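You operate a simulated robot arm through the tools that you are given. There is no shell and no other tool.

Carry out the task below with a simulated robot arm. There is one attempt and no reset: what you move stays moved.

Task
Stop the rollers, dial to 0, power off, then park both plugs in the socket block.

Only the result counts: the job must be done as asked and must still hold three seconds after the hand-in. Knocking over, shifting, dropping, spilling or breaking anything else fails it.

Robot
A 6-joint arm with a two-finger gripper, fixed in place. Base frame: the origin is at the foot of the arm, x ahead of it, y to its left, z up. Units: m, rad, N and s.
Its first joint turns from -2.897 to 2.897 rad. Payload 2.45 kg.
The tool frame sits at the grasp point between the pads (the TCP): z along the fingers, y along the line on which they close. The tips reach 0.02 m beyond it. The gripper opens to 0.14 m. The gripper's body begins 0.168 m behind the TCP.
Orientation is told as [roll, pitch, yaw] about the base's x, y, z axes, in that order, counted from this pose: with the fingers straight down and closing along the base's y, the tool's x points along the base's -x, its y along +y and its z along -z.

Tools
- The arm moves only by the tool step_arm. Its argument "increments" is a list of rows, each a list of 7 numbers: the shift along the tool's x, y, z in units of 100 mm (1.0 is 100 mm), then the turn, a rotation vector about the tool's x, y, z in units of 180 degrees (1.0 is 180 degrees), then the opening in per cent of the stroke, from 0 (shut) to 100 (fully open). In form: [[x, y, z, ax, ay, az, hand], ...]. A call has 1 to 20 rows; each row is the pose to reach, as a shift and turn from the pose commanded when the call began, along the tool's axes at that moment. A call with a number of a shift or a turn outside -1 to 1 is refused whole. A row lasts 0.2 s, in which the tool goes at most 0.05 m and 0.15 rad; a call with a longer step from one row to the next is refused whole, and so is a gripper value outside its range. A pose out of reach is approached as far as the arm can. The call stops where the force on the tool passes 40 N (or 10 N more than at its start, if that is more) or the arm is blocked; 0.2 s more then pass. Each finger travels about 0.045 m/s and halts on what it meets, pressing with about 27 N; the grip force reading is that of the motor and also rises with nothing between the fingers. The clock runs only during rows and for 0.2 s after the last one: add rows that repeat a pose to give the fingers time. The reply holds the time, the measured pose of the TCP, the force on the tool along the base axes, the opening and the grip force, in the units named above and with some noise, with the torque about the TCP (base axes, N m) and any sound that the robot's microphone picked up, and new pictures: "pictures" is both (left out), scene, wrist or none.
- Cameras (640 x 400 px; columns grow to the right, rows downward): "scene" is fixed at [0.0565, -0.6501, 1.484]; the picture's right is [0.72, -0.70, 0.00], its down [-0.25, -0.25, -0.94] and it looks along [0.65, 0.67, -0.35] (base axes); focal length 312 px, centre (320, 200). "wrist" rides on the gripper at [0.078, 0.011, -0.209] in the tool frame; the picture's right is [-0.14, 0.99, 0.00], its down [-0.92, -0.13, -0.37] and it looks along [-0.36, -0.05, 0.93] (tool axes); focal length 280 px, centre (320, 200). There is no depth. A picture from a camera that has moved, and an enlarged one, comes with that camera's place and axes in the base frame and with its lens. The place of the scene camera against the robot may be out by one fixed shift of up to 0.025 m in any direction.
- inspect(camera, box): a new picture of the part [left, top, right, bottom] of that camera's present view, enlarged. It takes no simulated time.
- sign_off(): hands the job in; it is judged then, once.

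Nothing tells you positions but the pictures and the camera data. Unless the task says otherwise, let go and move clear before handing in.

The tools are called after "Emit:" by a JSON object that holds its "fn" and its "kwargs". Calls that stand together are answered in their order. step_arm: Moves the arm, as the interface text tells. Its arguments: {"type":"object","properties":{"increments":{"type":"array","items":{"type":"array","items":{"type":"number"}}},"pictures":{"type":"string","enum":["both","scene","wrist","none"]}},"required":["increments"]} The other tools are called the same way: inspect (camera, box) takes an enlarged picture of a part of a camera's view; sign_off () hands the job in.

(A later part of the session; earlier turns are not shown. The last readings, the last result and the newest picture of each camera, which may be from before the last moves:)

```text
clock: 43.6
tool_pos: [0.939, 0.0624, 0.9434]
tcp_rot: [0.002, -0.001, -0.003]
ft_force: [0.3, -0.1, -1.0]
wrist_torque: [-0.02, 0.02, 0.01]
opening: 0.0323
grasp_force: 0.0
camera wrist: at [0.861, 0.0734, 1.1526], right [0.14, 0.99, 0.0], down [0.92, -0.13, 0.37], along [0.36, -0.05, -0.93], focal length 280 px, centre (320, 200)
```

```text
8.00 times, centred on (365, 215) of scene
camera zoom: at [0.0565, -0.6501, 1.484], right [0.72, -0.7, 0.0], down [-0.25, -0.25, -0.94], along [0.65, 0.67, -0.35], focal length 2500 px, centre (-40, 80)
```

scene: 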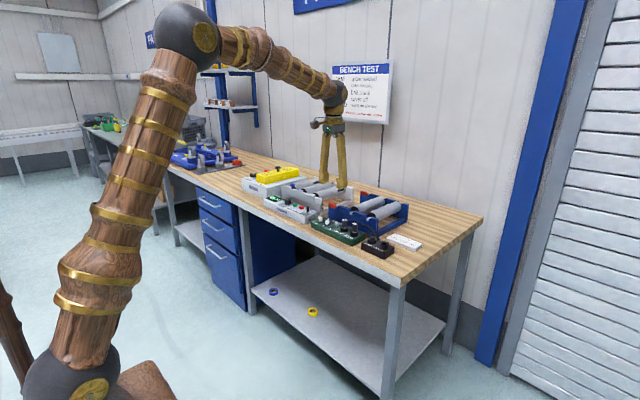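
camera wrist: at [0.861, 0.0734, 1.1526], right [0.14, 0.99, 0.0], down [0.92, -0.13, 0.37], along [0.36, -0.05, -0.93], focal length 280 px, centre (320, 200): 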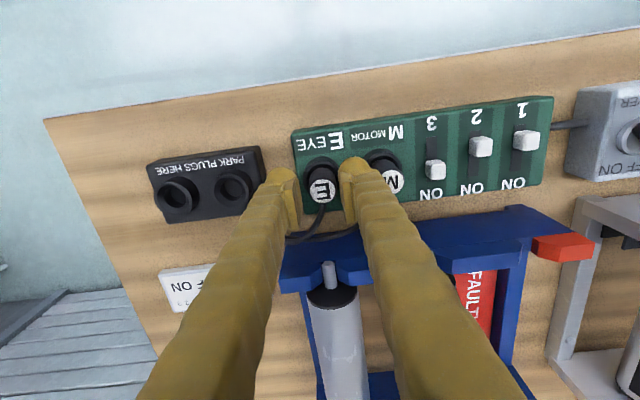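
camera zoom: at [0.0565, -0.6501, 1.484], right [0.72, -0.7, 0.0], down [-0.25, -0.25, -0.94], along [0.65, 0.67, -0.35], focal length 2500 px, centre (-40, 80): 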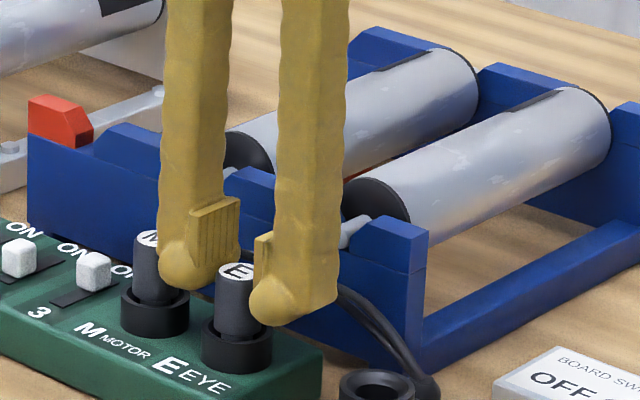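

No contact, and E is between the pads. I'll come down the last 15 mm, recentre while narrowing, then close.

Emit:
{"fn": "step_arm", "kwargs": {"increments": [[0, 0, 0.08, 0, 0, 0, 23], [0, 0, 0.155, 0, 0, 0, 23], [0, 0.01, 0.155, 0, 0, 0, 19], [0, 0.02, 0.155, 0, 0, 0, 18], [0, 0.022, 0.155, 0, 0, 0, 18]], "pictures": "wrist"}}

Emit:
{"fn": "inspect", "kwargs": {"camera": "wrist", "box": [240, 120, 400, 220]}}

```text
clock: 44.8
tool_pos: [0.9403, 0.0648, 0.9288]
tcp_rot: [0.001, 0.0, -0.001]
ft_force: [-0.6, -0.5, 0.2]
wrist_torque: [0.0, -0.04, 0.01]
opening: 0.0253
grasp_force: 0.1
camera wrist: at [0.8611, 0.0757, 1.1377], right [0.14, 0.99, 0.0], down [0.92, -0.13, 0.37], along [0.36, -0.05, -0.93], focal length 280 px, centre (320, 200)
```

wrist: 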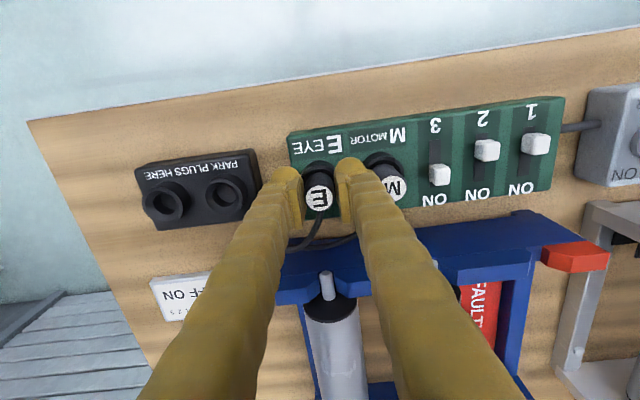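

```text
4.00 times, centred on (320, 170) of wrist
camera zoom: at [0.8611, 0.0757, 1.1377], right [0.14, 0.99, 0.0], down [0.92, -0.13, 0.37], along [0.36, -0.05, -0.93], focal length 1122 px, centre (320, 320)
```

zoom: 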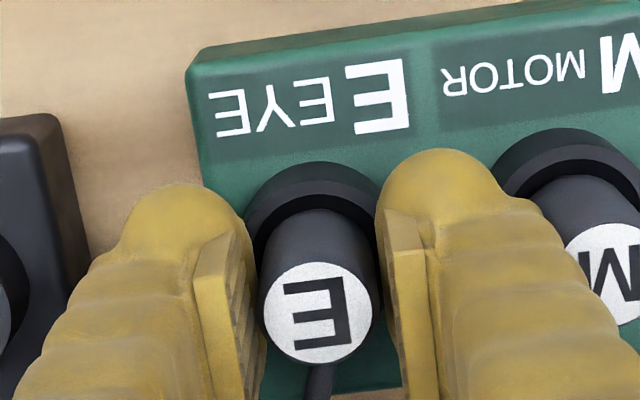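

E is centred between the pads with no contact force. I'll close on it.

Emit:
{"fn": "step_arm", "kwargs": {"increments": [[0, 0, 0, 0, 0, 0, 8], [0, 0, 0, 0, 0, 0, 5], [0, 0, 0, 0, 0, 0, 5]], "pictures": "none"}}

```text
clock: 45.6
tool_pos: [0.9396, 0.065, 0.9292]
tcp_rot: [0.002, 0.0, -0.001]
ft_force: [0.0, -0.5, 0.3]
wrist_torque: [-0.01, 0.0, 0.04]
opening: 0.0216
grasp_force: 27.1
```

E is gripped at 21.6 mm with no side load. I'll pull it straight up.

Emit:
{"fn": "step_arm", "kwargs": {"increments": [[0, 0, -0.05, 0, 0, 0, 5], [0, 0, -0.1, 0, 0, 0, 5], [0, 0, -0.2, 0, 0, 0, 5], [0, 0, -0.3, 0, 0, 0, 5], [0, 0, -0.4, 0, 0, 0, 5], [0, 0, -0.5, 0, 0, 0, 5], [0, 0, -0.6, 0, 0, 0, 5], [0, 0, -0.6, 0, 0, 0, 5]], "pictures": "both"}}

Emit:
{"fn": "inspect", "kwargs": {"camera": "wrist", "box": [240, 120, 400, 220]}}

Emit:
{"fn": "inspect", "kwargs": {"camera": "scene", "box": [325, 185, 425, 247]}}

```text
clock: 47.4
tool_pos: [0.9394, 0.0643, 0.9905]
tcp_rot: [0.0, 0.0, -0.001]
ft_force: [-0.3, -0.2, -0.3]
wrist_torque: [-0.02, -0.03, 0.01]
opening: 0.0218
grasp_force: 27.2
camera wrist: at [0.8609, 0.0752, 1.1982], right [0.14, 0.99, 0.0], down [0.92, -0.13, 0.37], along [0.37, -0.05, -0.93], focal length 280 px, centre (320, 200)
```

scene: 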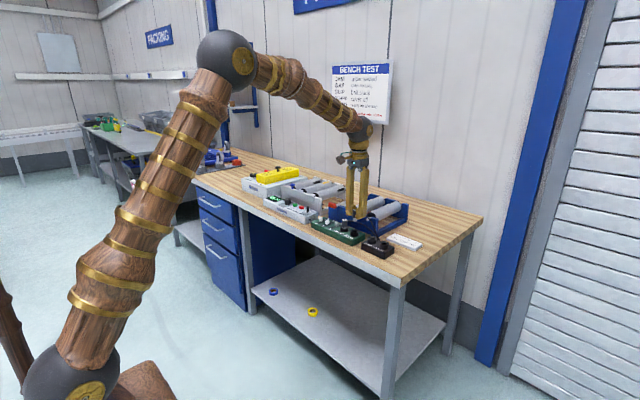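
wrist: 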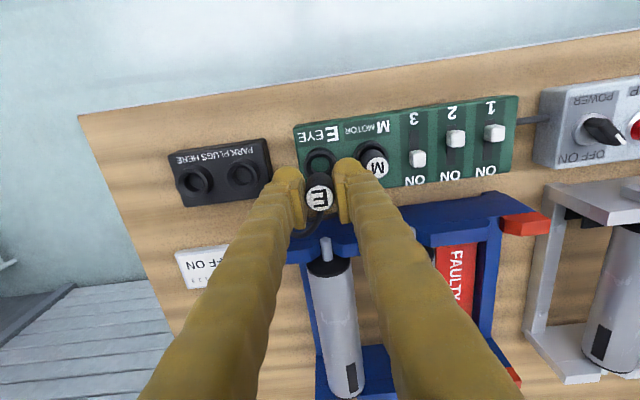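

```text
4.00 times, centred on (320, 170) of wrist
camera zoom: at [0.8609, 0.0752, 1.1982], right [0.14, 0.99, 0.0], down [0.92, -0.13, 0.37], along [0.37, -0.05, -0.93], focal length 1122 px, centre (320, 320)
```

zoom: 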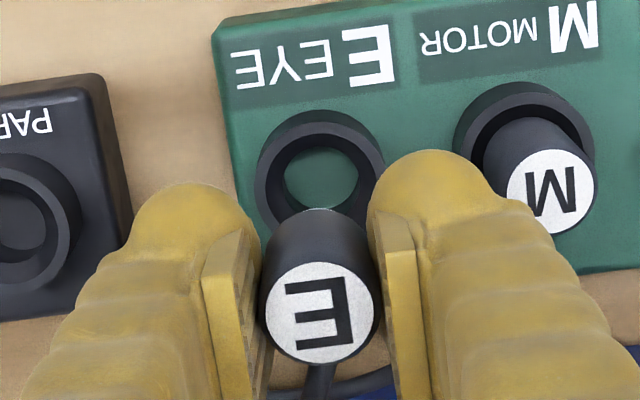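

```text
6.40 times, centred on (375, 216) of scene
camera zoom: at [0.0565, -0.6501, 1.484], right [0.72, -0.7, 0.0], down [-0.25, -0.25, -0.94], along [0.65, 0.67, -0.35], focal length 2000 px, centre (-32, 98)
```

zoom: 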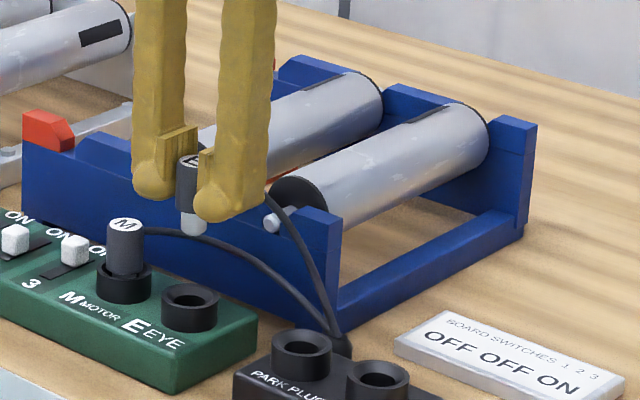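

E is out and firmly held, and its cable follows freely. I'll carry it 142 mm to the right, above the far park hole B.

Emit:
{"fn": "step_arm", "kwargs": {"increments": [[0, -0.3, 0, 0, 0, 0, 5], [0, -0.6, 0, 0, 0, 0, 5], [0, -0.9, 0, 0, 0, 0, 5], [0.008, -1.0, 0, 0, 0, 0, 5], [0.008, -1.0, 0, 0, 0, 0, 5]], "pictures": "none"}}

Emit:
{"fn": "step_arm", "kwargs": {"increments": [[0, -0.2, 0, 0, 0, 0, 5], [0, -0.4, 0, 0, 0, 0, 5], [0, -0.424, 0, 0, 0, 0, 5], [0, -0.424, 0, 0, 0, 0, 5]], "pictures": "wrist"}}

Emit:
{"fn": "inspect", "kwargs": {"camera": "wrist", "box": [240, 120, 400, 220]}}

Emit:
{"fn": "inspect", "kwargs": {"camera": "scene", "box": [335, 195, 435, 257]}}

```text
clock: 48.6
tool_pos: [0.9375, -0.0345, 0.9884]
tcp_rot: [0.002, 0.0, -0.003]
ft_force: [-0.1, 0.7, -1.0]
wrist_torque: [0.01, 0.02, -0.01]
opening: 0.022
grasp_force: 27.4
```

```text
clock: 49.6
tool_pos: [0.9376, -0.0763, 0.9879]
tcp_rot: [0.001, -0.001, -0.004]
ft_force: [0.5, 0.2, 0.1]
wrist_torque: [-0.03, 0.01, -0.05]
opening: 0.0218
grasp_force: 27.5
camera wrist: at [0.8592, -0.0665, 1.1979], right [0.14, 0.99, 0.0], down [0.92, -0.13, 0.37], along [0.37, -0.05, -0.93], focal length 280 px, centre (320, 200)
```

wrist: 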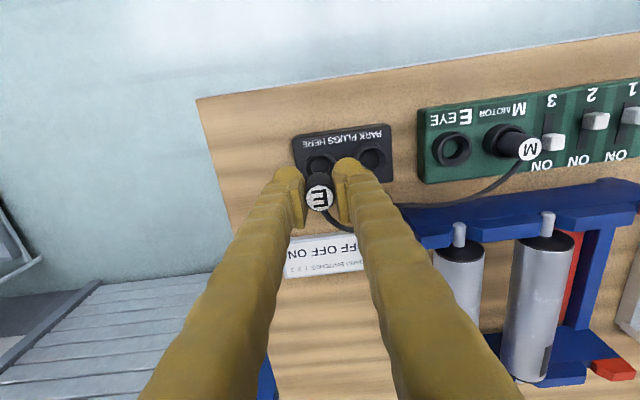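

```text
4.00 times, centred on (320, 170) of wrist
camera zoom: at [0.8592, -0.0665, 1.1979], right [0.14, 0.99, 0.0], down [0.92, -0.13, 0.37], along [0.37, -0.05, -0.93], focal length 1122 px, centre (320, 320)
```

zoom: 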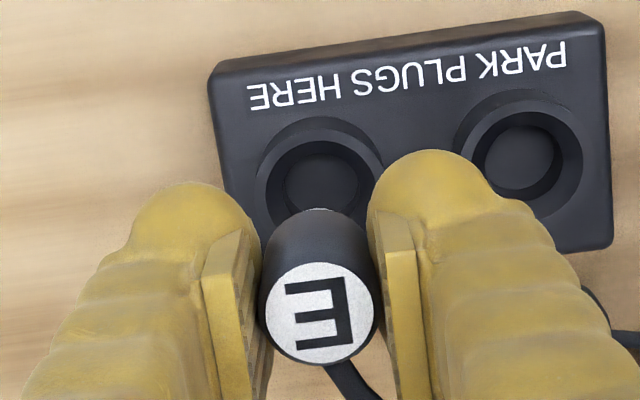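

```text
6.40 times, centred on (385, 226) of scene
camera zoom: at [0.0565, -0.6501, 1.484], right [0.72, -0.7, 0.0], down [-0.25, -0.25, -0.94], along [0.65, 0.67, -0.35], focal length 2000 px, centre (-96, 34)
```

zoom: 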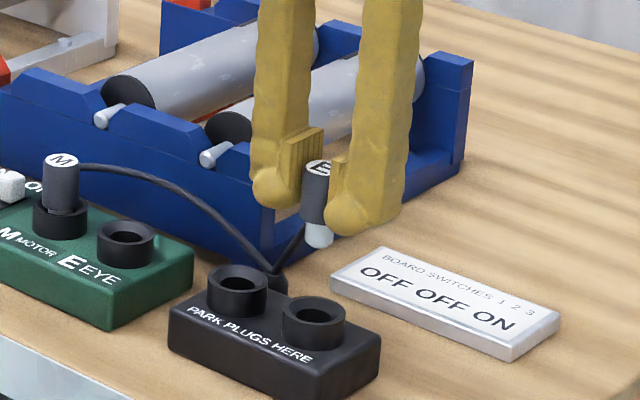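

Hole B looks about 7 px lower in the picture than E's socket did in the same spot, i.e. roughly 2 mm further in x. I'll zoom in to measure it.

Emit:
{"fn": "inspect", "kwargs": {"camera": "wrist", "box": [290, 135, 354, 175]}}

Emit:
{"fn": "inspect", "kwargs": {"camera": "wrist", "box": [240, 120, 480, 270]}}

```text
10.00 times, centred on (322, 155) of wrist
camera zoom: at [0.8592, -0.0665, 1.1979], right [0.14, 0.99, 0.0], down [0.92, -0.13, 0.37], along [0.37, -0.05, -0.93], focal length 2804 px, centre (300, 650)
```

zoom: 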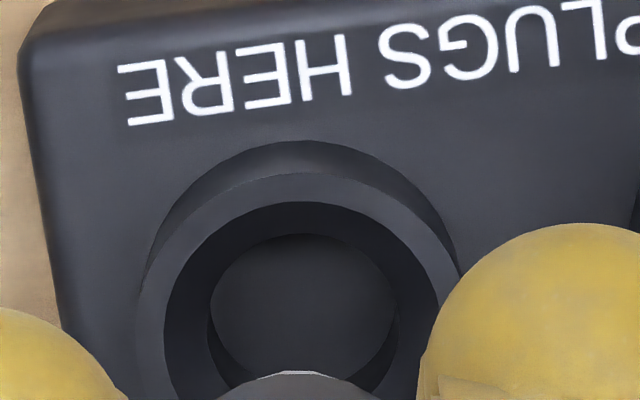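

```text
2.67 times, centred on (360, 195) of wrist
camera zoom: at [0.8592, -0.0665, 1.1979], right [0.14, 0.99, 0.0], down [0.92, -0.13, 0.37], along [0.37, -0.05, -0.93], focal length 748 px, centre (213, 213)
```

zoom: 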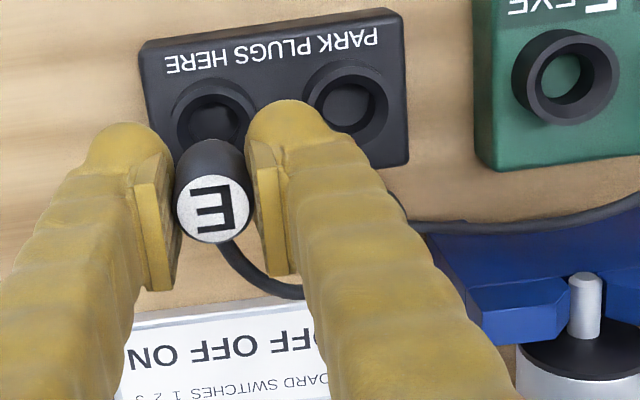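

Hole B is about 1.5 mm further in +x and 0.4 mm in −y than the plug's present spot. I'll correct that while coming down the first 30 mm, then check.

Emit:
{"fn": "step_arm", "kwargs": {"increments": [[-0.015, -0.004, 0.1, 0, 0, 0, 5], [-0.015, -0.004, 0.2, 0, 0, 0, 5], [-0.015, -0.004, 0.3, 0, 0, 0, 5], [-0.015, -0.004, 0.3, 0, 0, 0, 5]], "pictures": "wrist"}}

Emit:
{"fn": "inspect", "kwargs": {"camera": "wrist", "box": [240, 120, 400, 220]}}

Emit:
{"fn": "inspect", "kwargs": {"camera": "scene", "box": [350, 210, 414, 250]}}

```text
clock: 50.6
tool_pos: [0.9404, -0.0768, 0.9594]
tcp_rot: [0.003, -0.001, -0.001]
ft_force: [0.4, -0.3, 0.3]
wrist_torque: [0.03, 0.01, 0.02]
opening: 0.0219
grasp_force: 26.9
camera wrist: at [0.8618, -0.0667, 1.1679], right [0.14, 0.99, 0.0], down [0.92, -0.13, 0.37], along [0.36, -0.05, -0.93], focal length 280 px, centre (320, 200)
```

wrist: 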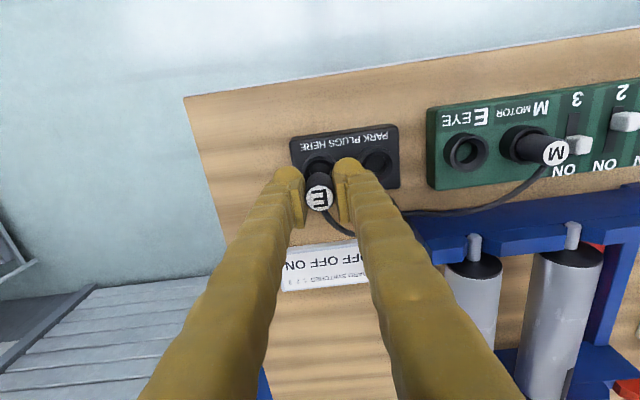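

```text
4.00 times, centred on (320, 170) of wrist
camera zoom: at [0.8618, -0.0667, 1.1679], right [0.14, 0.99, 0.0], down [0.92, -0.13, 0.37], along [0.36, -0.05, -0.93], focal length 1122 px, centre (320, 320)
```

zoom: 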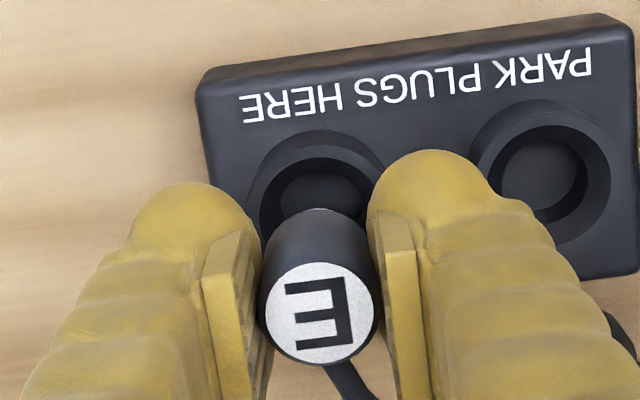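

```text
10.00 times, centred on (382, 230) of scene
camera zoom: at [0.0565, -0.6501, 1.484], right [0.72, -0.7, 0.0], down [-0.25, -0.25, -0.94], along [0.65, 0.67, -0.35], focal length 3125 px, centre (-300, -100)
```

zoom: 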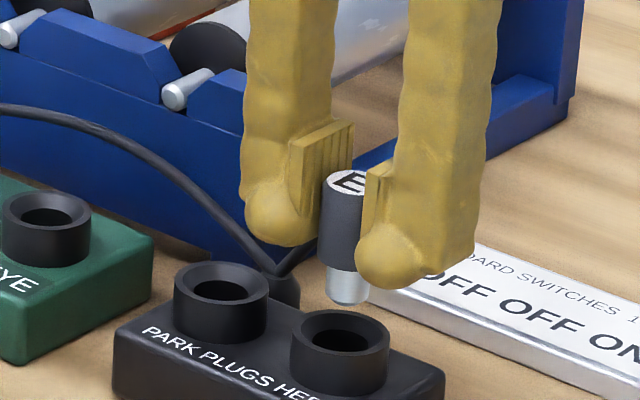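

The scene view, allowing for perspective, shows the pin directly in line with hole B. I'll come down slowly into it.

Emit:
{"fn": "step_arm", "kwargs": {"increments": [[0, 0, 0.06, 0, 0, 0, 5], [0, 0, 0.12, 0, 0, 0, 5], [0, 0, 0.17, 0, 0, 0, 5], [0, 0, 0.22, 0, 0, 0, 5], [0, 0, 0.22, 0, 0, 0, 5]], "pictures": "wrist"}}

Emit:
{"fn": "inspect", "kwargs": {"camera": "scene", "box": [350, 210, 414, 250]}}

```text
clock: 51.8
tool_pos: [0.9398, -0.0781, 0.9359]
tcp_rot: [0.001, -0.001, -0.001]
ft_force: [-0.2, 0.7, -1.2]
wrist_torque: [-0.02, 0.0, 0.01]
opening: 0.0213
grasp_force: 26.8
camera wrist: at [0.8619, -0.0672, 1.1449], right [0.14, 0.99, 0.0], down [0.92, -0.13, 0.37], along [0.37, -0.05, -0.93], focal length 280 px, centre (320, 200)
```

wrist: 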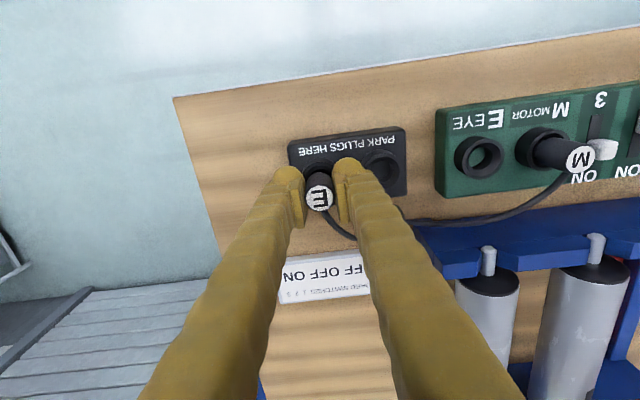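

```text
10.00 times, centred on (382, 230) of scene
camera zoom: at [0.0565, -0.6501, 1.484], right [0.72, -0.7, 0.0], down [-0.25, -0.25, -0.94], along [0.65, 0.67, -0.35], focal length 3125 px, centre (-300, -100)
```

zoom: 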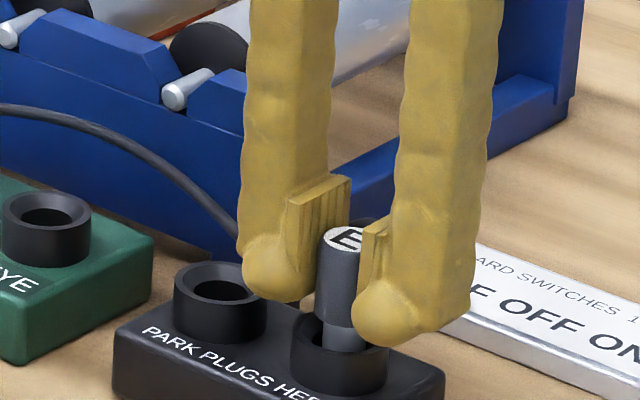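

The pin is entering the hole with no resistance. I'll continue down to the seating height.

Emit:
{"fn": "step_arm", "kwargs": {"increments": [[0, 0, 0.04, 0, 0, 0, 5], [0, 0, 0.07, 0, 0, 0, 5], [0, 0, 0.09, 0, 0, 0, 5], [0, 0, 0.09, 0, 0, 0, 5]], "pictures": "none"}}

Emit:
{"fn": "inspect", "kwargs": {"camera": "scene", "box": [350, 210, 414, 250]}}

```text
clock: 52.8
tool_pos: [0.939, -0.078, 0.9296]
tcp_rot: [0.003, -0.002, -0.002]
ft_force: [0.2, 0.7, 19.5]
wrist_torque: [0.03, 0.01, 0.01]
opening: 0.0216
grasp_force: 27.1
```

```text
10.00 times, centred on (382, 230) of scene
camera zoom: at [0.0565, -0.6501, 1.484], right [0.72, -0.7, 0.0], down [-0.25, -0.25, -0.94], along [0.65, 0.67, -0.35], focal length 3125 px, centre (-300, -100)
```

zoom: 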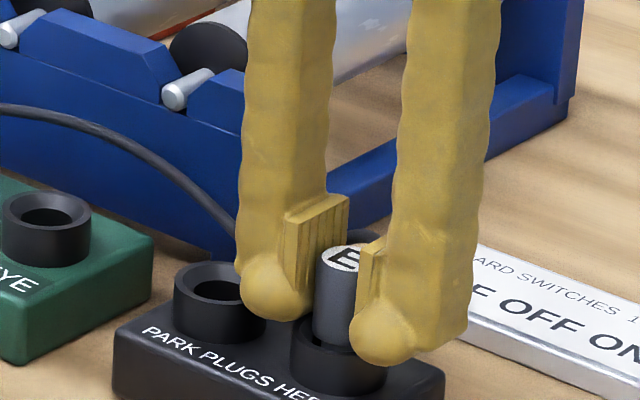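

There's a 20 N seating force at the same height as in its original socket, so E is fully in. I'll release and lift straight up.

Emit:
{"fn": "step_arm", "kwargs": {"increments": [[0, 0, -0.01, 0, 0, 0, 20], [0, 0, -0.01, 0, 0, 0, 24], [0, 0, -0.01, 0, 0, 0, 24], [0, 0, -0.2, 0, 0, 0, 24], [0, 0, -0.5, 0, 0, 0, 24], [0, 0, -0.8, 0, 0, 0, 24], [0, 0, -0.8, 0, 0, 0, 24]], "pictures": "both"}}

Emit:
{"fn": "inspect", "kwargs": {"camera": "scene", "box": [310, 195, 422, 265]}}

Emit:
{"fn": "inspect", "kwargs": {"camera": "wrist", "box": [240, 80, 480, 230]}}

```text
clock: 54.4
tool_pos: [0.9399, -0.0767, 1.0085]
tcp_rot: [0.001, 0.001, -0.002]
ft_force: [0.0, 0.2, 0.7]
wrist_torque: [-0.02, 0.01, 0.0]
opening: 0.0337
grasp_force: 0.0
camera wrist: at [0.8621, -0.0672, 1.2169], right [0.14, 0.99, 0.0], down [0.92, -0.13, 0.37], along [0.36, -0.05, -0.93], focal length 280 px, centre (320, 200)
```

scene: 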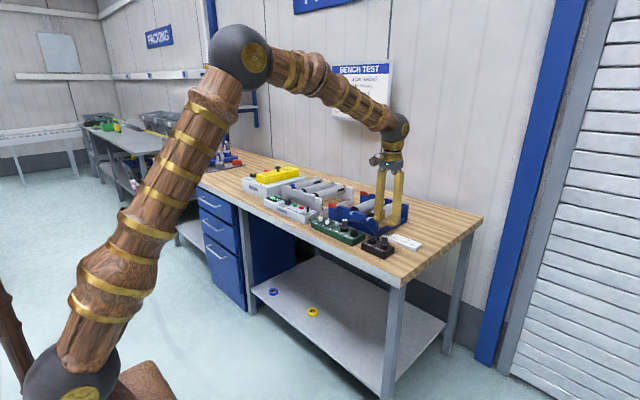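
wrist: 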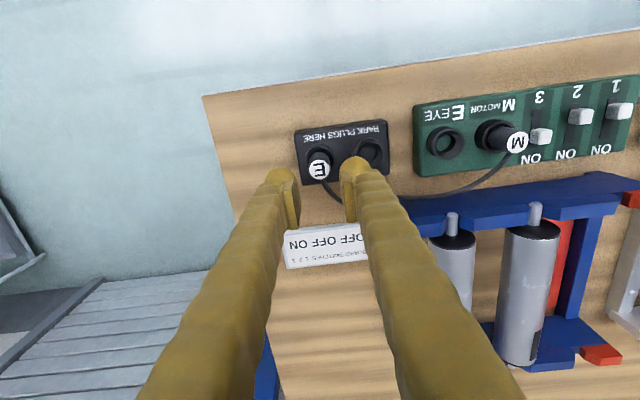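

```text
5.71 times, centred on (366, 230) of scene
camera zoom: at [0.0565, -0.6501, 1.484], right [0.72, -0.7, 0.0], down [-0.25, -0.25, -0.94], along [0.65, 0.67, -0.35], focal length 1786 px, centre (57, 29)
```

zoom: 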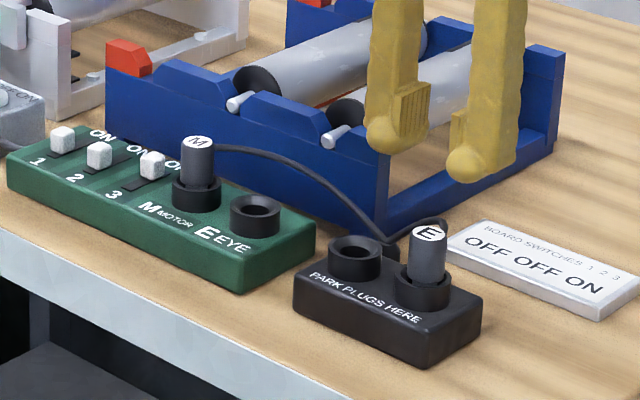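

```text
2.67 times, centred on (360, 155) of wrist
camera zoom: at [0.8621, -0.0672, 1.2169], right [0.14, 0.99, 0.0], down [0.92, -0.13, 0.37], along [0.36, -0.05, -0.93], focal length 748 px, centre (213, 320)
```

zoom: 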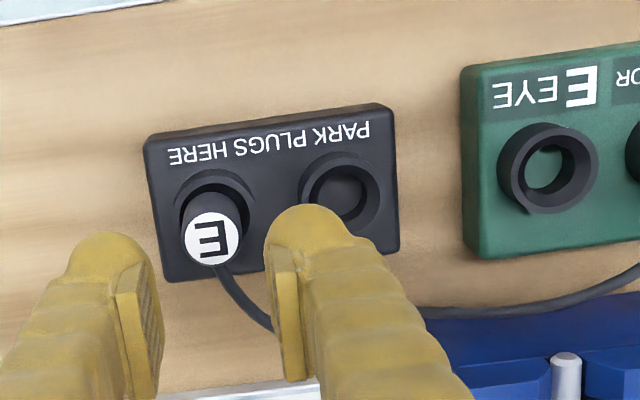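

E is seated in hole B exactly like M sits in its own socket. Now for M: I'll move back left about 0.197 m at this height.

Emit:
{"fn": "step_arm", "kwargs": {"increments": [[0, 0.4, 0, 0, 0, 0, 24], [0, 0.8, 0, 0, 0, 0, 24], [0, 1.0, 0, 0, 0, 0, 24], [0, 1.0, 0, 0, 0, 0, 24]], "pictures": "none"}}

Emit:
{"fn": "step_arm", "kwargs": {"increments": [[0, 0.4, 0, 0, 0, 0, 24], [0, 0.8, 0, 0, 0, 0, 24], [0, 0.98, 0, 0, 0, 0, 24], [0, 0.98, 0, 0, 0, 0, 24]], "pictures": "wrist"}}

Emit:
{"fn": "inspect", "kwargs": {"camera": "wrist", "box": [240, 110, 400, 210]}}

Emit:
{"fn": "inspect", "kwargs": {"camera": "wrist", "box": [280, 135, 360, 185]}}

```text
clock: 55.4
tool_pos: [0.94, 0.0236, 1.0068]
tcp_rot: [0.002, -0.001, -0.001]
ft_force: [0.1, -0.5, 0.2]
wrist_torque: [0.01, -0.02, 0.0]
opening: 0.0335
grasp_force: 0.2
```

```text
clock: 56.4
tool_pos: [0.939, 0.1209, 1.0059]
tcp_rot: [0.001, 0.0, -0.002]
ft_force: [0.6, -0.2, -0.9]
wrist_torque: [-0.03, -0.01, -0.01]
opening: 0.0336
grasp_force: 0.0
camera wrist: at [0.8615, 0.1307, 1.2149], right [0.14, 0.99, 0.0], down [0.92, -0.13, 0.37], along [0.37, -0.05, -0.93], focal length 280 px, centre (320, 200)
```

wrist: 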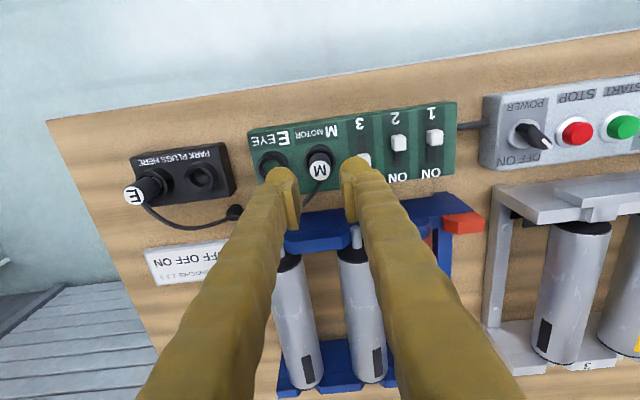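

```text
4.00 times, centred on (320, 160) of wrist
camera zoom: at [0.8615, 0.1307, 1.2149], right [0.14, 0.99, 0.0], down [0.92, -0.13, 0.37], along [0.37, -0.05, -0.93], focal length 1122 px, centre (320, 360)
```

zoom: 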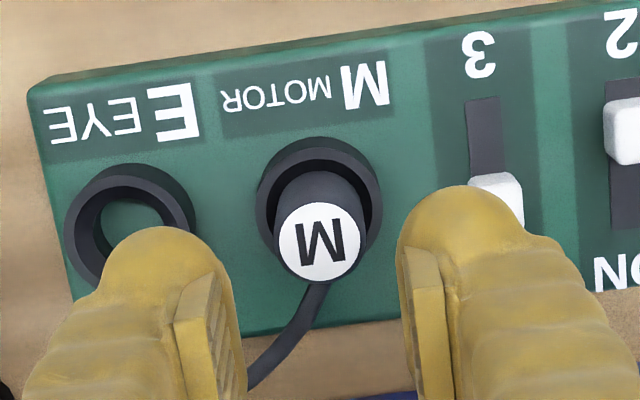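

```text
8.00 times, centred on (320, 160) of wrist
camera zoom: at [0.8615, 0.1307, 1.2149], right [0.14, 0.99, 0.0], down [0.92, -0.13, 0.37], along [0.37, -0.05, -0.93], focal length 2243 px, centre (320, 520)
```

zoom: 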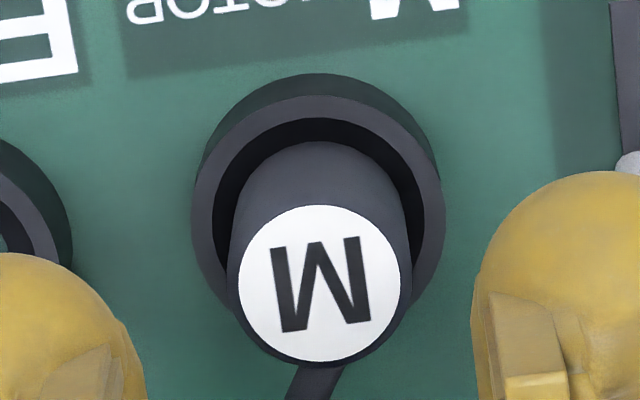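

M is centred in y. On the +y side the switch-3 lever is lower than the fingertips will go. I'll narrow slightly and come down to just above M's top to recheck.

Emit:
{"fn": "step_arm", "kwargs": {"increments": [[0, 0, 0.2, 0, 0, 0, 22], [0, 0, 0.4, 0, 0, 0, 22], [0, 0, 0.45, 0, 0, 0, 22], [0, 0, 0.45, 0, 0, 0, 22]], "pictures": "wrist"}}

Emit:
{"fn": "inspect", "kwargs": {"camera": "wrist", "box": [240, 120, 400, 220]}}

Emit:
{"fn": "inspect", "kwargs": {"camera": "scene", "box": [315, 195, 395, 245]}}

```text
clock: 57.4
tool_pos: [0.939, 0.1202, 0.9615]
tcp_rot: [0.003, 0.0, -0.002]
ft_force: [-0.8, -0.3, 0.0]
wrist_torque: [0.03, -0.01, -0.02]
opening: 0.0308
grasp_force: 0.1
camera wrist: at [0.8617, 0.1302, 1.1708], right [0.14, 0.99, 0.0], down [0.92, -0.13, 0.37], along [0.36, -0.05, -0.93], focal length 280 px, centre (320, 200)
```

wrist: 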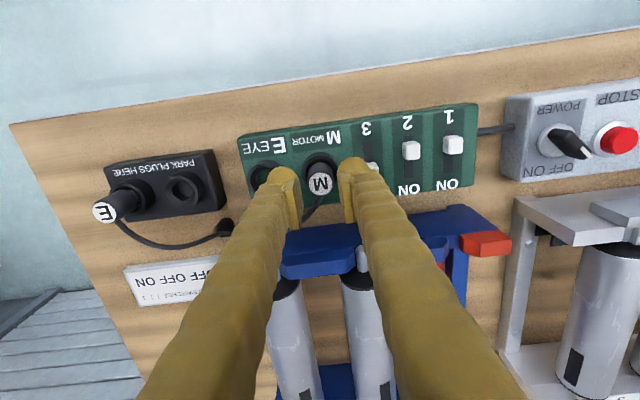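

```text
4.00 times, centred on (320, 170) of wrist
camera zoom: at [0.8617, 0.1302, 1.1708], right [0.14, 0.99, 0.0], down [0.92, -0.13, 0.37], along [0.36, -0.05, -0.93], focal length 1122 px, centre (320, 320)
```

zoom: 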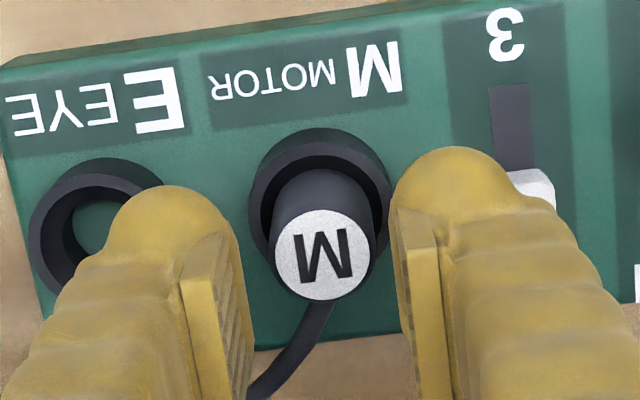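

```text
8.00 times, centred on (355, 220) of scene
camera zoom: at [0.0565, -0.6501, 1.484], right [0.72, -0.7, 0.0], down [-0.25, -0.25, -0.94], along [0.65, 0.67, -0.35], focal length 2500 px, centre (40, 40)
```

zoom: 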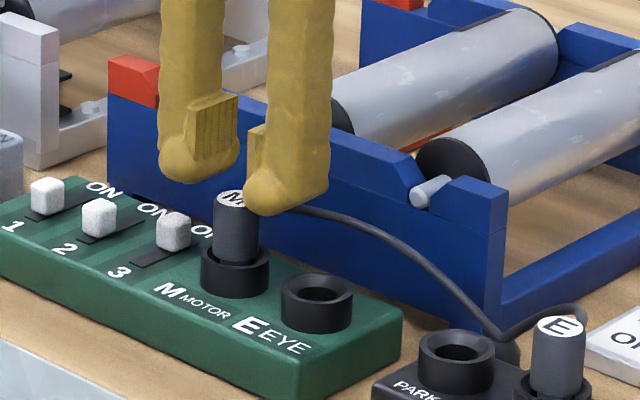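

M is centred at column 321. I'll come down 33 mm to grip height.

Emit:
{"fn": "step_arm", "kwargs": {"increments": [[0, 0, 0.1, 0, 0, 0, 22], [0, 0, 0.2, 0, 0, 0, 22], [0, 0, 0.28, 0, 0, 0, 22], [0, 0, 0.325, 0, 0, 0, 22], [0, 0, 0.325, 0, 0, 0, 20]], "pictures": "wrist"}}

Emit:
{"fn": "inspect", "kwargs": {"camera": "wrist", "box": [240, 120, 400, 220]}}

Emit:
{"fn": "inspect", "kwargs": {"camera": "scene", "box": [315, 195, 395, 245]}}

```text
clock: 58.6
tool_pos: [0.9399, 0.1202, 0.9305]
tcp_rot: [0.0, -0.001, -0.001]
ft_force: [0.5, 0.1, -0.4]
wrist_torque: [0.0, -0.02, 0.01]
opening: 0.0281
grasp_force: 0.1
camera wrist: at [0.8624, 0.1304, 1.1386], right [0.14, 0.99, 0.0], down [0.92, -0.13, 0.37], along [0.37, -0.05, -0.93], focal length 280 px, centre (320, 200)
```

wrist: 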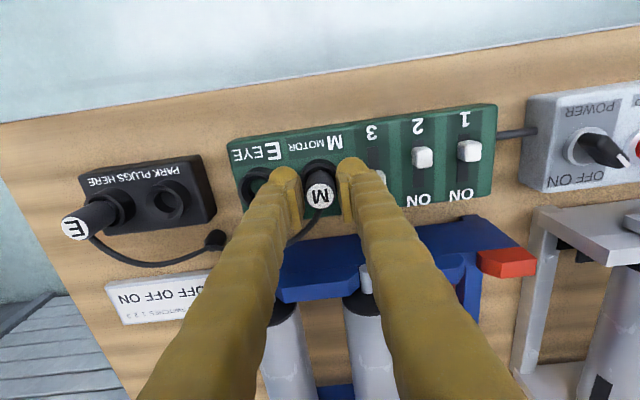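

```text
4.00 times, centred on (320, 170) of wrist
camera zoom: at [0.8624, 0.1304, 1.1386], right [0.14, 0.99, 0.0], down [0.92, -0.13, 0.37], along [0.37, -0.05, -0.93], focal length 1122 px, centre (320, 320)
```

zoom: 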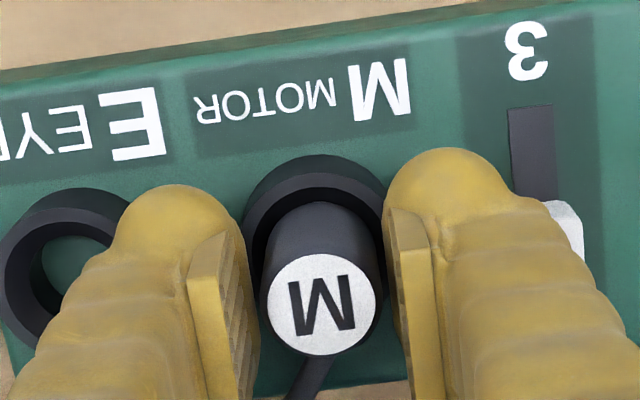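

```text
8.00 times, centred on (355, 220) of scene
camera zoom: at [0.0565, -0.6501, 1.484], right [0.72, -0.7, 0.0], down [-0.25, -0.25, -0.94], along [0.65, 0.67, -0.35], focal length 2500 px, centre (40, 40)
```

zoom: 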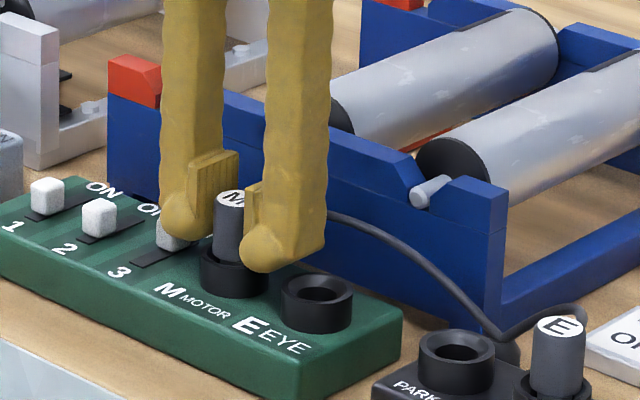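

M sits between the pads with no contact elsewhere. I'll close on it.

Emit:
{"fn": "step_arm", "kwargs": {"increments": [[0, 0, 0, 0, 0, 0, 8], [0, 0, 0, 0, 0, 0, 5], [0, 0, 0, 0, 0, 0, 5]], "pictures": "none"}}

```text
clock: 59.4
tool_pos: [0.9405, 0.1192, 0.9299]
tcp_rot: [0.002, -0.001, -0.001]
ft_force: [0.0, 0.5, -0.3]
wrist_torque: [0.0, 0.0, -0.01]
opening: 0.0221
grasp_force: 26.8
```

M is gripped with no side load. I'll pull it straight up 60 mm.

Emit:
{"fn": "step_arm", "kwargs": {"increments": [[0, 0, -0.05, 0, 0, 0, 5], [0, 0, -0.1, 0, 0, 0, 5], [0, 0, -0.2, 0, 0, 0, 5], [0, 0, -0.3, 0, 0, 0, 5], [0, 0, -0.4, 0, 0, 0, 5], [0, 0, -0.5, 0, 0, 0, 5], [0, 0, -0.65, 0, 0, 0, 5], [0, 0, -0.65, 0, 0, 0, 5]], "pictures": "wrist"}}

Emit:
{"fn": "inspect", "kwargs": {"camera": "wrist", "box": [240, 120, 400, 220]}}

Emit:
{"fn": "inspect", "kwargs": {"camera": "scene", "box": [310, 195, 422, 265]}}

```text
clock: 61.2
tool_pos: [0.9412, 0.1196, 0.9958]
tcp_rot: [0.002, 0.001, 0.0]
ft_force: [0.7, -0.7, -0.4]
wrist_torque: [0.03, -0.02, -0.01]
opening: 0.0219
grasp_force: 27.2
camera wrist: at [0.8622, 0.1301, 1.2039], right [0.14, 0.99, 0.0], down [0.92, -0.13, 0.37], along [0.37, -0.05, -0.93], focal length 280 px, centre (320, 200)
```

wrist: 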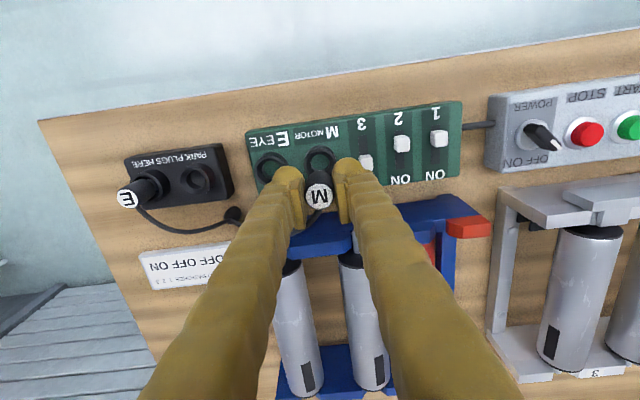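

```text
4.00 times, centred on (320, 170) of wrist
camera zoom: at [0.8622, 0.1301, 1.2039], right [0.14, 0.99, 0.0], down [0.92, -0.13, 0.37], along [0.37, -0.05, -0.93], focal length 1122 px, centre (320, 320)
```

zoom: 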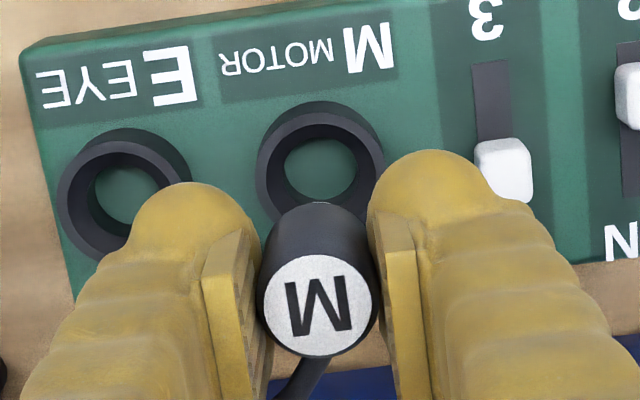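

```text
5.71 times, centred on (366, 230) of scene
camera zoom: at [0.0565, -0.6501, 1.484], right [0.72, -0.7, 0.0], down [-0.25, -0.25, -0.94], along [0.65, 0.67, -0.35], focal length 1786 px, centre (57, 29)
```

zoom: 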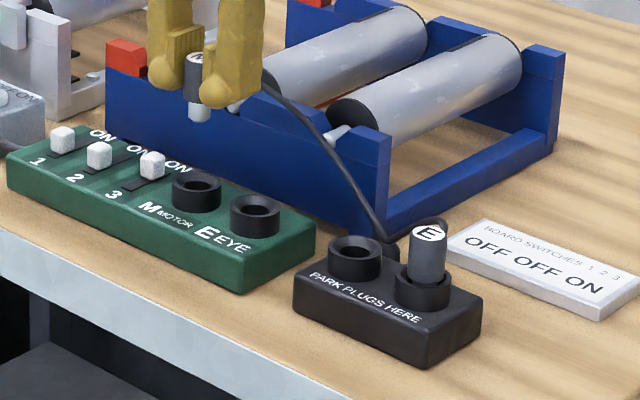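

M is out. I'll carry it 142 mm to the right, above park hole A beside E.

Emit:
{"fn": "step_arm", "kwargs": {"increments": [[0, -0.3, 0, 0, 0, 0, 5], [0, -0.6, 0, 0, 0, 0, 5], [0, -0.9, 0, 0, 0, 0, 5], [0, -1.0, 0, 0, 0, 0, 5], [0, -1.0, 0, 0, 0, 0, 5]], "pictures": "none"}}

Emit:
{"fn": "step_arm", "kwargs": {"increments": [[0, -0.2, 0, 0, 0, 0, 5], [0.004, -0.4, 0, 0, 0, 0, 5], [0.004, -0.424, 0, 0, 0, 0, 5], [0.004, -0.424, 0, 0, 0, 0, 5]], "pictures": "wrist"}}

Emit:
{"fn": "inspect", "kwargs": {"camera": "wrist", "box": [240, 120, 400, 220]}}

Emit:
{"fn": "inspect", "kwargs": {"camera": "scene", "box": [340, 200, 420, 250]}}

```text
clock: 62.4
tool_pos: [0.9397, 0.0204, 0.9966]
tcp_rot: [0.003, -0.002, 0.0]
ft_force: [-0.2, -0.1, -0.9]
wrist_torque: [-0.02, 0.03, -0.05]
opening: 0.0218
grasp_force: 27.1
```

```text
clock: 63.4
tool_pos: [0.9393, -0.0244, 0.9967]
tcp_rot: [0.002, -0.001, -0.001]
ft_force: [-0.1, 0.1, 0.5]
wrist_torque: [0.02, -0.07, -0.01]
opening: 0.0219
grasp_force: 26.7
camera wrist: at [0.8612, -0.0123, 1.2051], right [0.14, 0.99, 0.0], down [0.92, -0.13, 0.37], along [0.37, -0.05, -0.93], focal length 280 px, centre (320, 200)
```

wrist: 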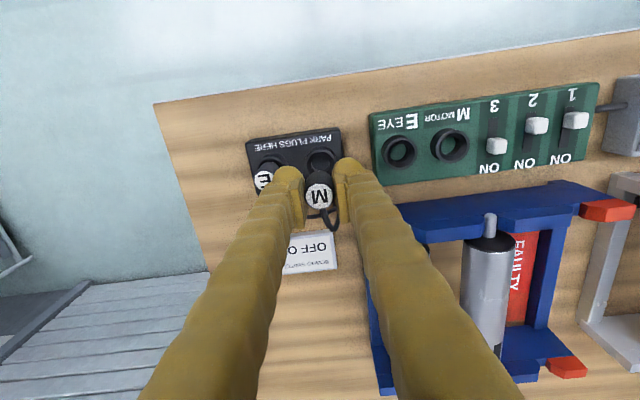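

```text
4.00 times, centred on (320, 170) of wrist
camera zoom: at [0.8612, -0.0123, 1.2051], right [0.14, 0.99, 0.0], down [0.92, -0.13, 0.37], along [0.37, -0.05, -0.93], focal length 1122 px, centre (320, 320)
```

zoom: 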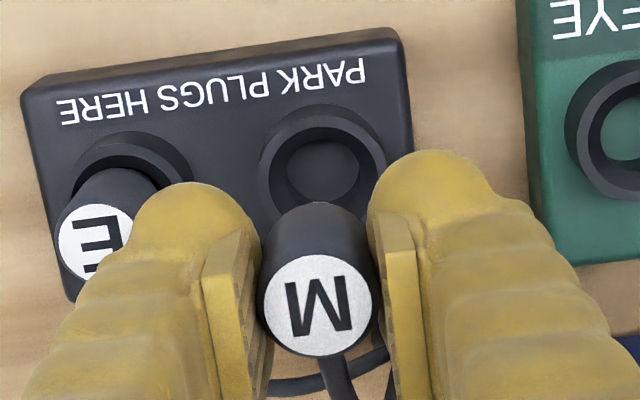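

```text
8.00 times, centred on (380, 225) of scene
camera zoom: at [0.0565, -0.6501, 1.484], right [0.72, -0.7, 0.0], down [-0.25, -0.25, -0.94], along [0.65, 0.67, -0.35], focal length 2500 px, centre (-160, 0)
```

zoom: 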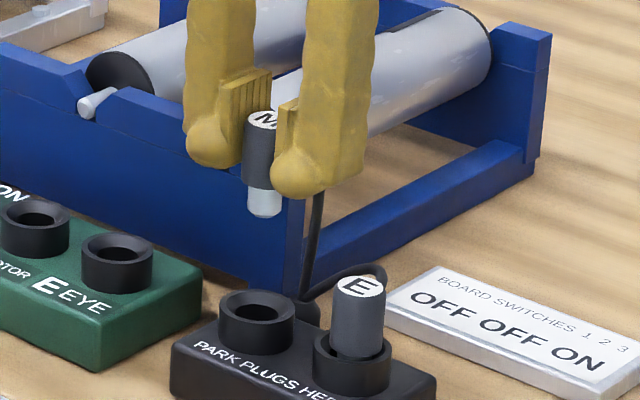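

Hole A lines up to within about 1 mm, so I'll nudge 0.8 mm to +y while coming down the first 35 mm.

Emit:
{"fn": "step_arm", "kwargs": {"increments": [[0, 0.008, 0.1, 0, 0, 0, 5], [0, 0.008, 0.2, 0, 0, 0, 5], [0, 0.008, 0.3, 0, 0, 0, 5], [0, 0.008, 0.35, 0, 0, 0, 5], [0, 0.008, 0.35, 0, 0, 0, 5]], "pictures": "wrist"}}

Emit:
{"fn": "inspect", "kwargs": {"camera": "wrist", "box": [240, 120, 400, 220]}}

Emit:
{"fn": "inspect", "kwargs": {"camera": "scene", "box": [350, 210, 414, 250]}}

```text
clock: 64.6
tool_pos: [0.9392, -0.0222, 0.9605]
tcp_rot: [0.002, 0.0, -0.001]
ft_force: [0.3, 0.0, 0.2]
wrist_torque: [0.0, 0.03, -0.01]
opening: 0.0216
grasp_force: 27.1
camera wrist: at [0.8607, -0.0113, 1.1696], right [0.14, 0.99, 0.0], down [0.92, -0.13, 0.37], along [0.37, -0.05, -0.93], focal length 280 px, centre (320, 200)
```

wrist: 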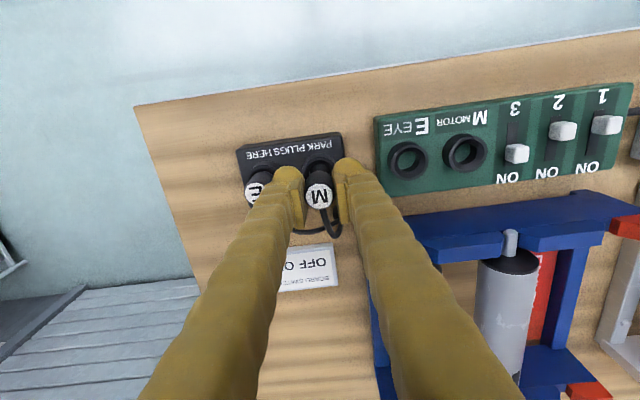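

```text
4.00 times, centred on (320, 170) of wrist
camera zoom: at [0.8607, -0.0113, 1.1696], right [0.14, 0.99, 0.0], down [0.92, -0.13, 0.37], along [0.37, -0.05, -0.93], focal length 1122 px, centre (320, 320)
```

zoom: 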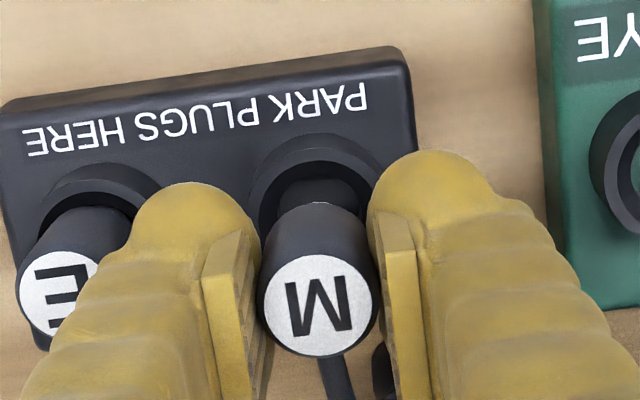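

```text
10.00 times, centred on (382, 230) of scene
camera zoom: at [0.0565, -0.6501, 1.484], right [0.72, -0.7, 0.0], down [-0.25, -0.25, -0.94], along [0.65, 0.67, -0.35], focal length 3125 px, centre (-300, -100)
```

zoom: 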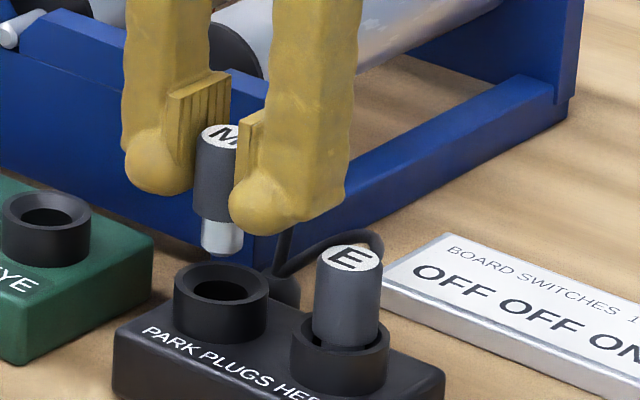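

The pin is lined up with hole A. I'll come down slowly.

Emit:
{"fn": "step_arm", "kwargs": {"increments": [[0, 0, 0.06, 0, 0, 0, 5], [0, 0, 0.12, 0, 0, 0, 5], [0, 0, 0.17, 0, 0, 0, 5], [0, 0, 0.22, 0, 0, 0, 5], [0, 0, 0.22, 0, 0, 0, 5]], "pictures": "wrist"}}

Emit:
{"fn": "inspect", "kwargs": {"camera": "scene", "box": [350, 210, 414, 250]}}

```text
clock: 65.8
tool_pos: [0.9393, -0.0215, 0.9395]
tcp_rot: [0.001, 0.001, -0.002]
ft_force: [0.1, 0.2, -0.1]
wrist_torque: [0.02, 0.02, 0.01]
opening: 0.0217
grasp_force: 27.0
camera wrist: at [0.861, -0.0107, 1.1476], right [0.14, 0.99, 0.0], down [0.92, -0.13, 0.37], along [0.37, -0.05, -0.93], focal length 280 px, centre (320, 200)
```

wrist: 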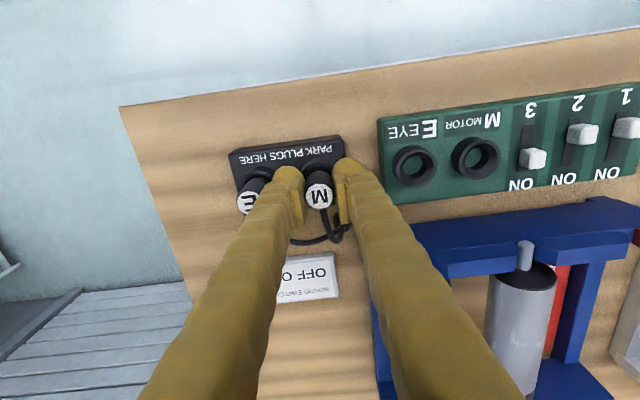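

```text
10.00 times, centred on (382, 230) of scene
camera zoom: at [0.0565, -0.6501, 1.484], right [0.72, -0.7, 0.0], down [-0.25, -0.25, -0.94], along [0.65, 0.67, -0.35], focal length 3125 px, centre (-300, -100)
```

zoom: 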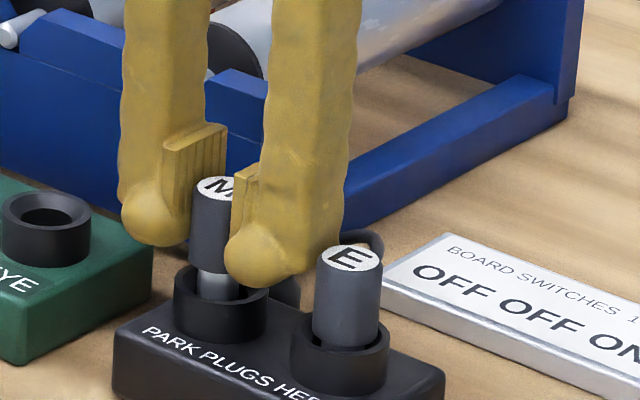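

The pin is in hole A's funnel with no resistance and the finger is clear of E. I'll continue to the seating height.

Emit:
{"fn": "step_arm", "kwargs": {"increments": [[0, 0, 0.04, 0, 0, 0, 5], [0, 0, 0.07, 0, 0, 0, 5], [0, 0, 0.09, 0, 0, 0, 5], [0, 0, 0.1, 0, 0, 0, 5], [0, 0, 0.1, 0, 0, 0, 5]], "pictures": "none"}}

Emit:
{"fn": "inspect", "kwargs": {"camera": "scene", "box": [350, 210, 414, 250]}}

```text
clock: 67.0
tool_pos: [0.939, -0.0216, 0.929]
tcp_rot: [0.002, -0.002, -0.001]
ft_force: [-3.6, -0.2, 14.7]
wrist_torque: [0.0, 0.16, 0.02]
opening: 0.0218
grasp_force: 27.2
```

```text
10.00 times, centred on (382, 230) of scene
camera zoom: at [0.0565, -0.6501, 1.484], right [0.72, -0.7, 0.0], down [-0.25, -0.25, -0.94], along [0.65, 0.67, -0.35], focal length 3125 px, centre (-300, -100)
```

zoom: 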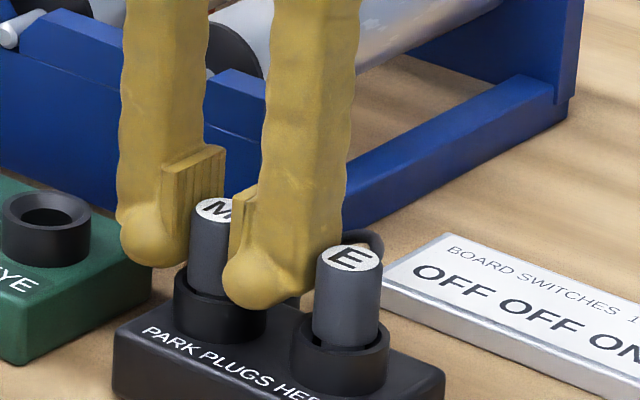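

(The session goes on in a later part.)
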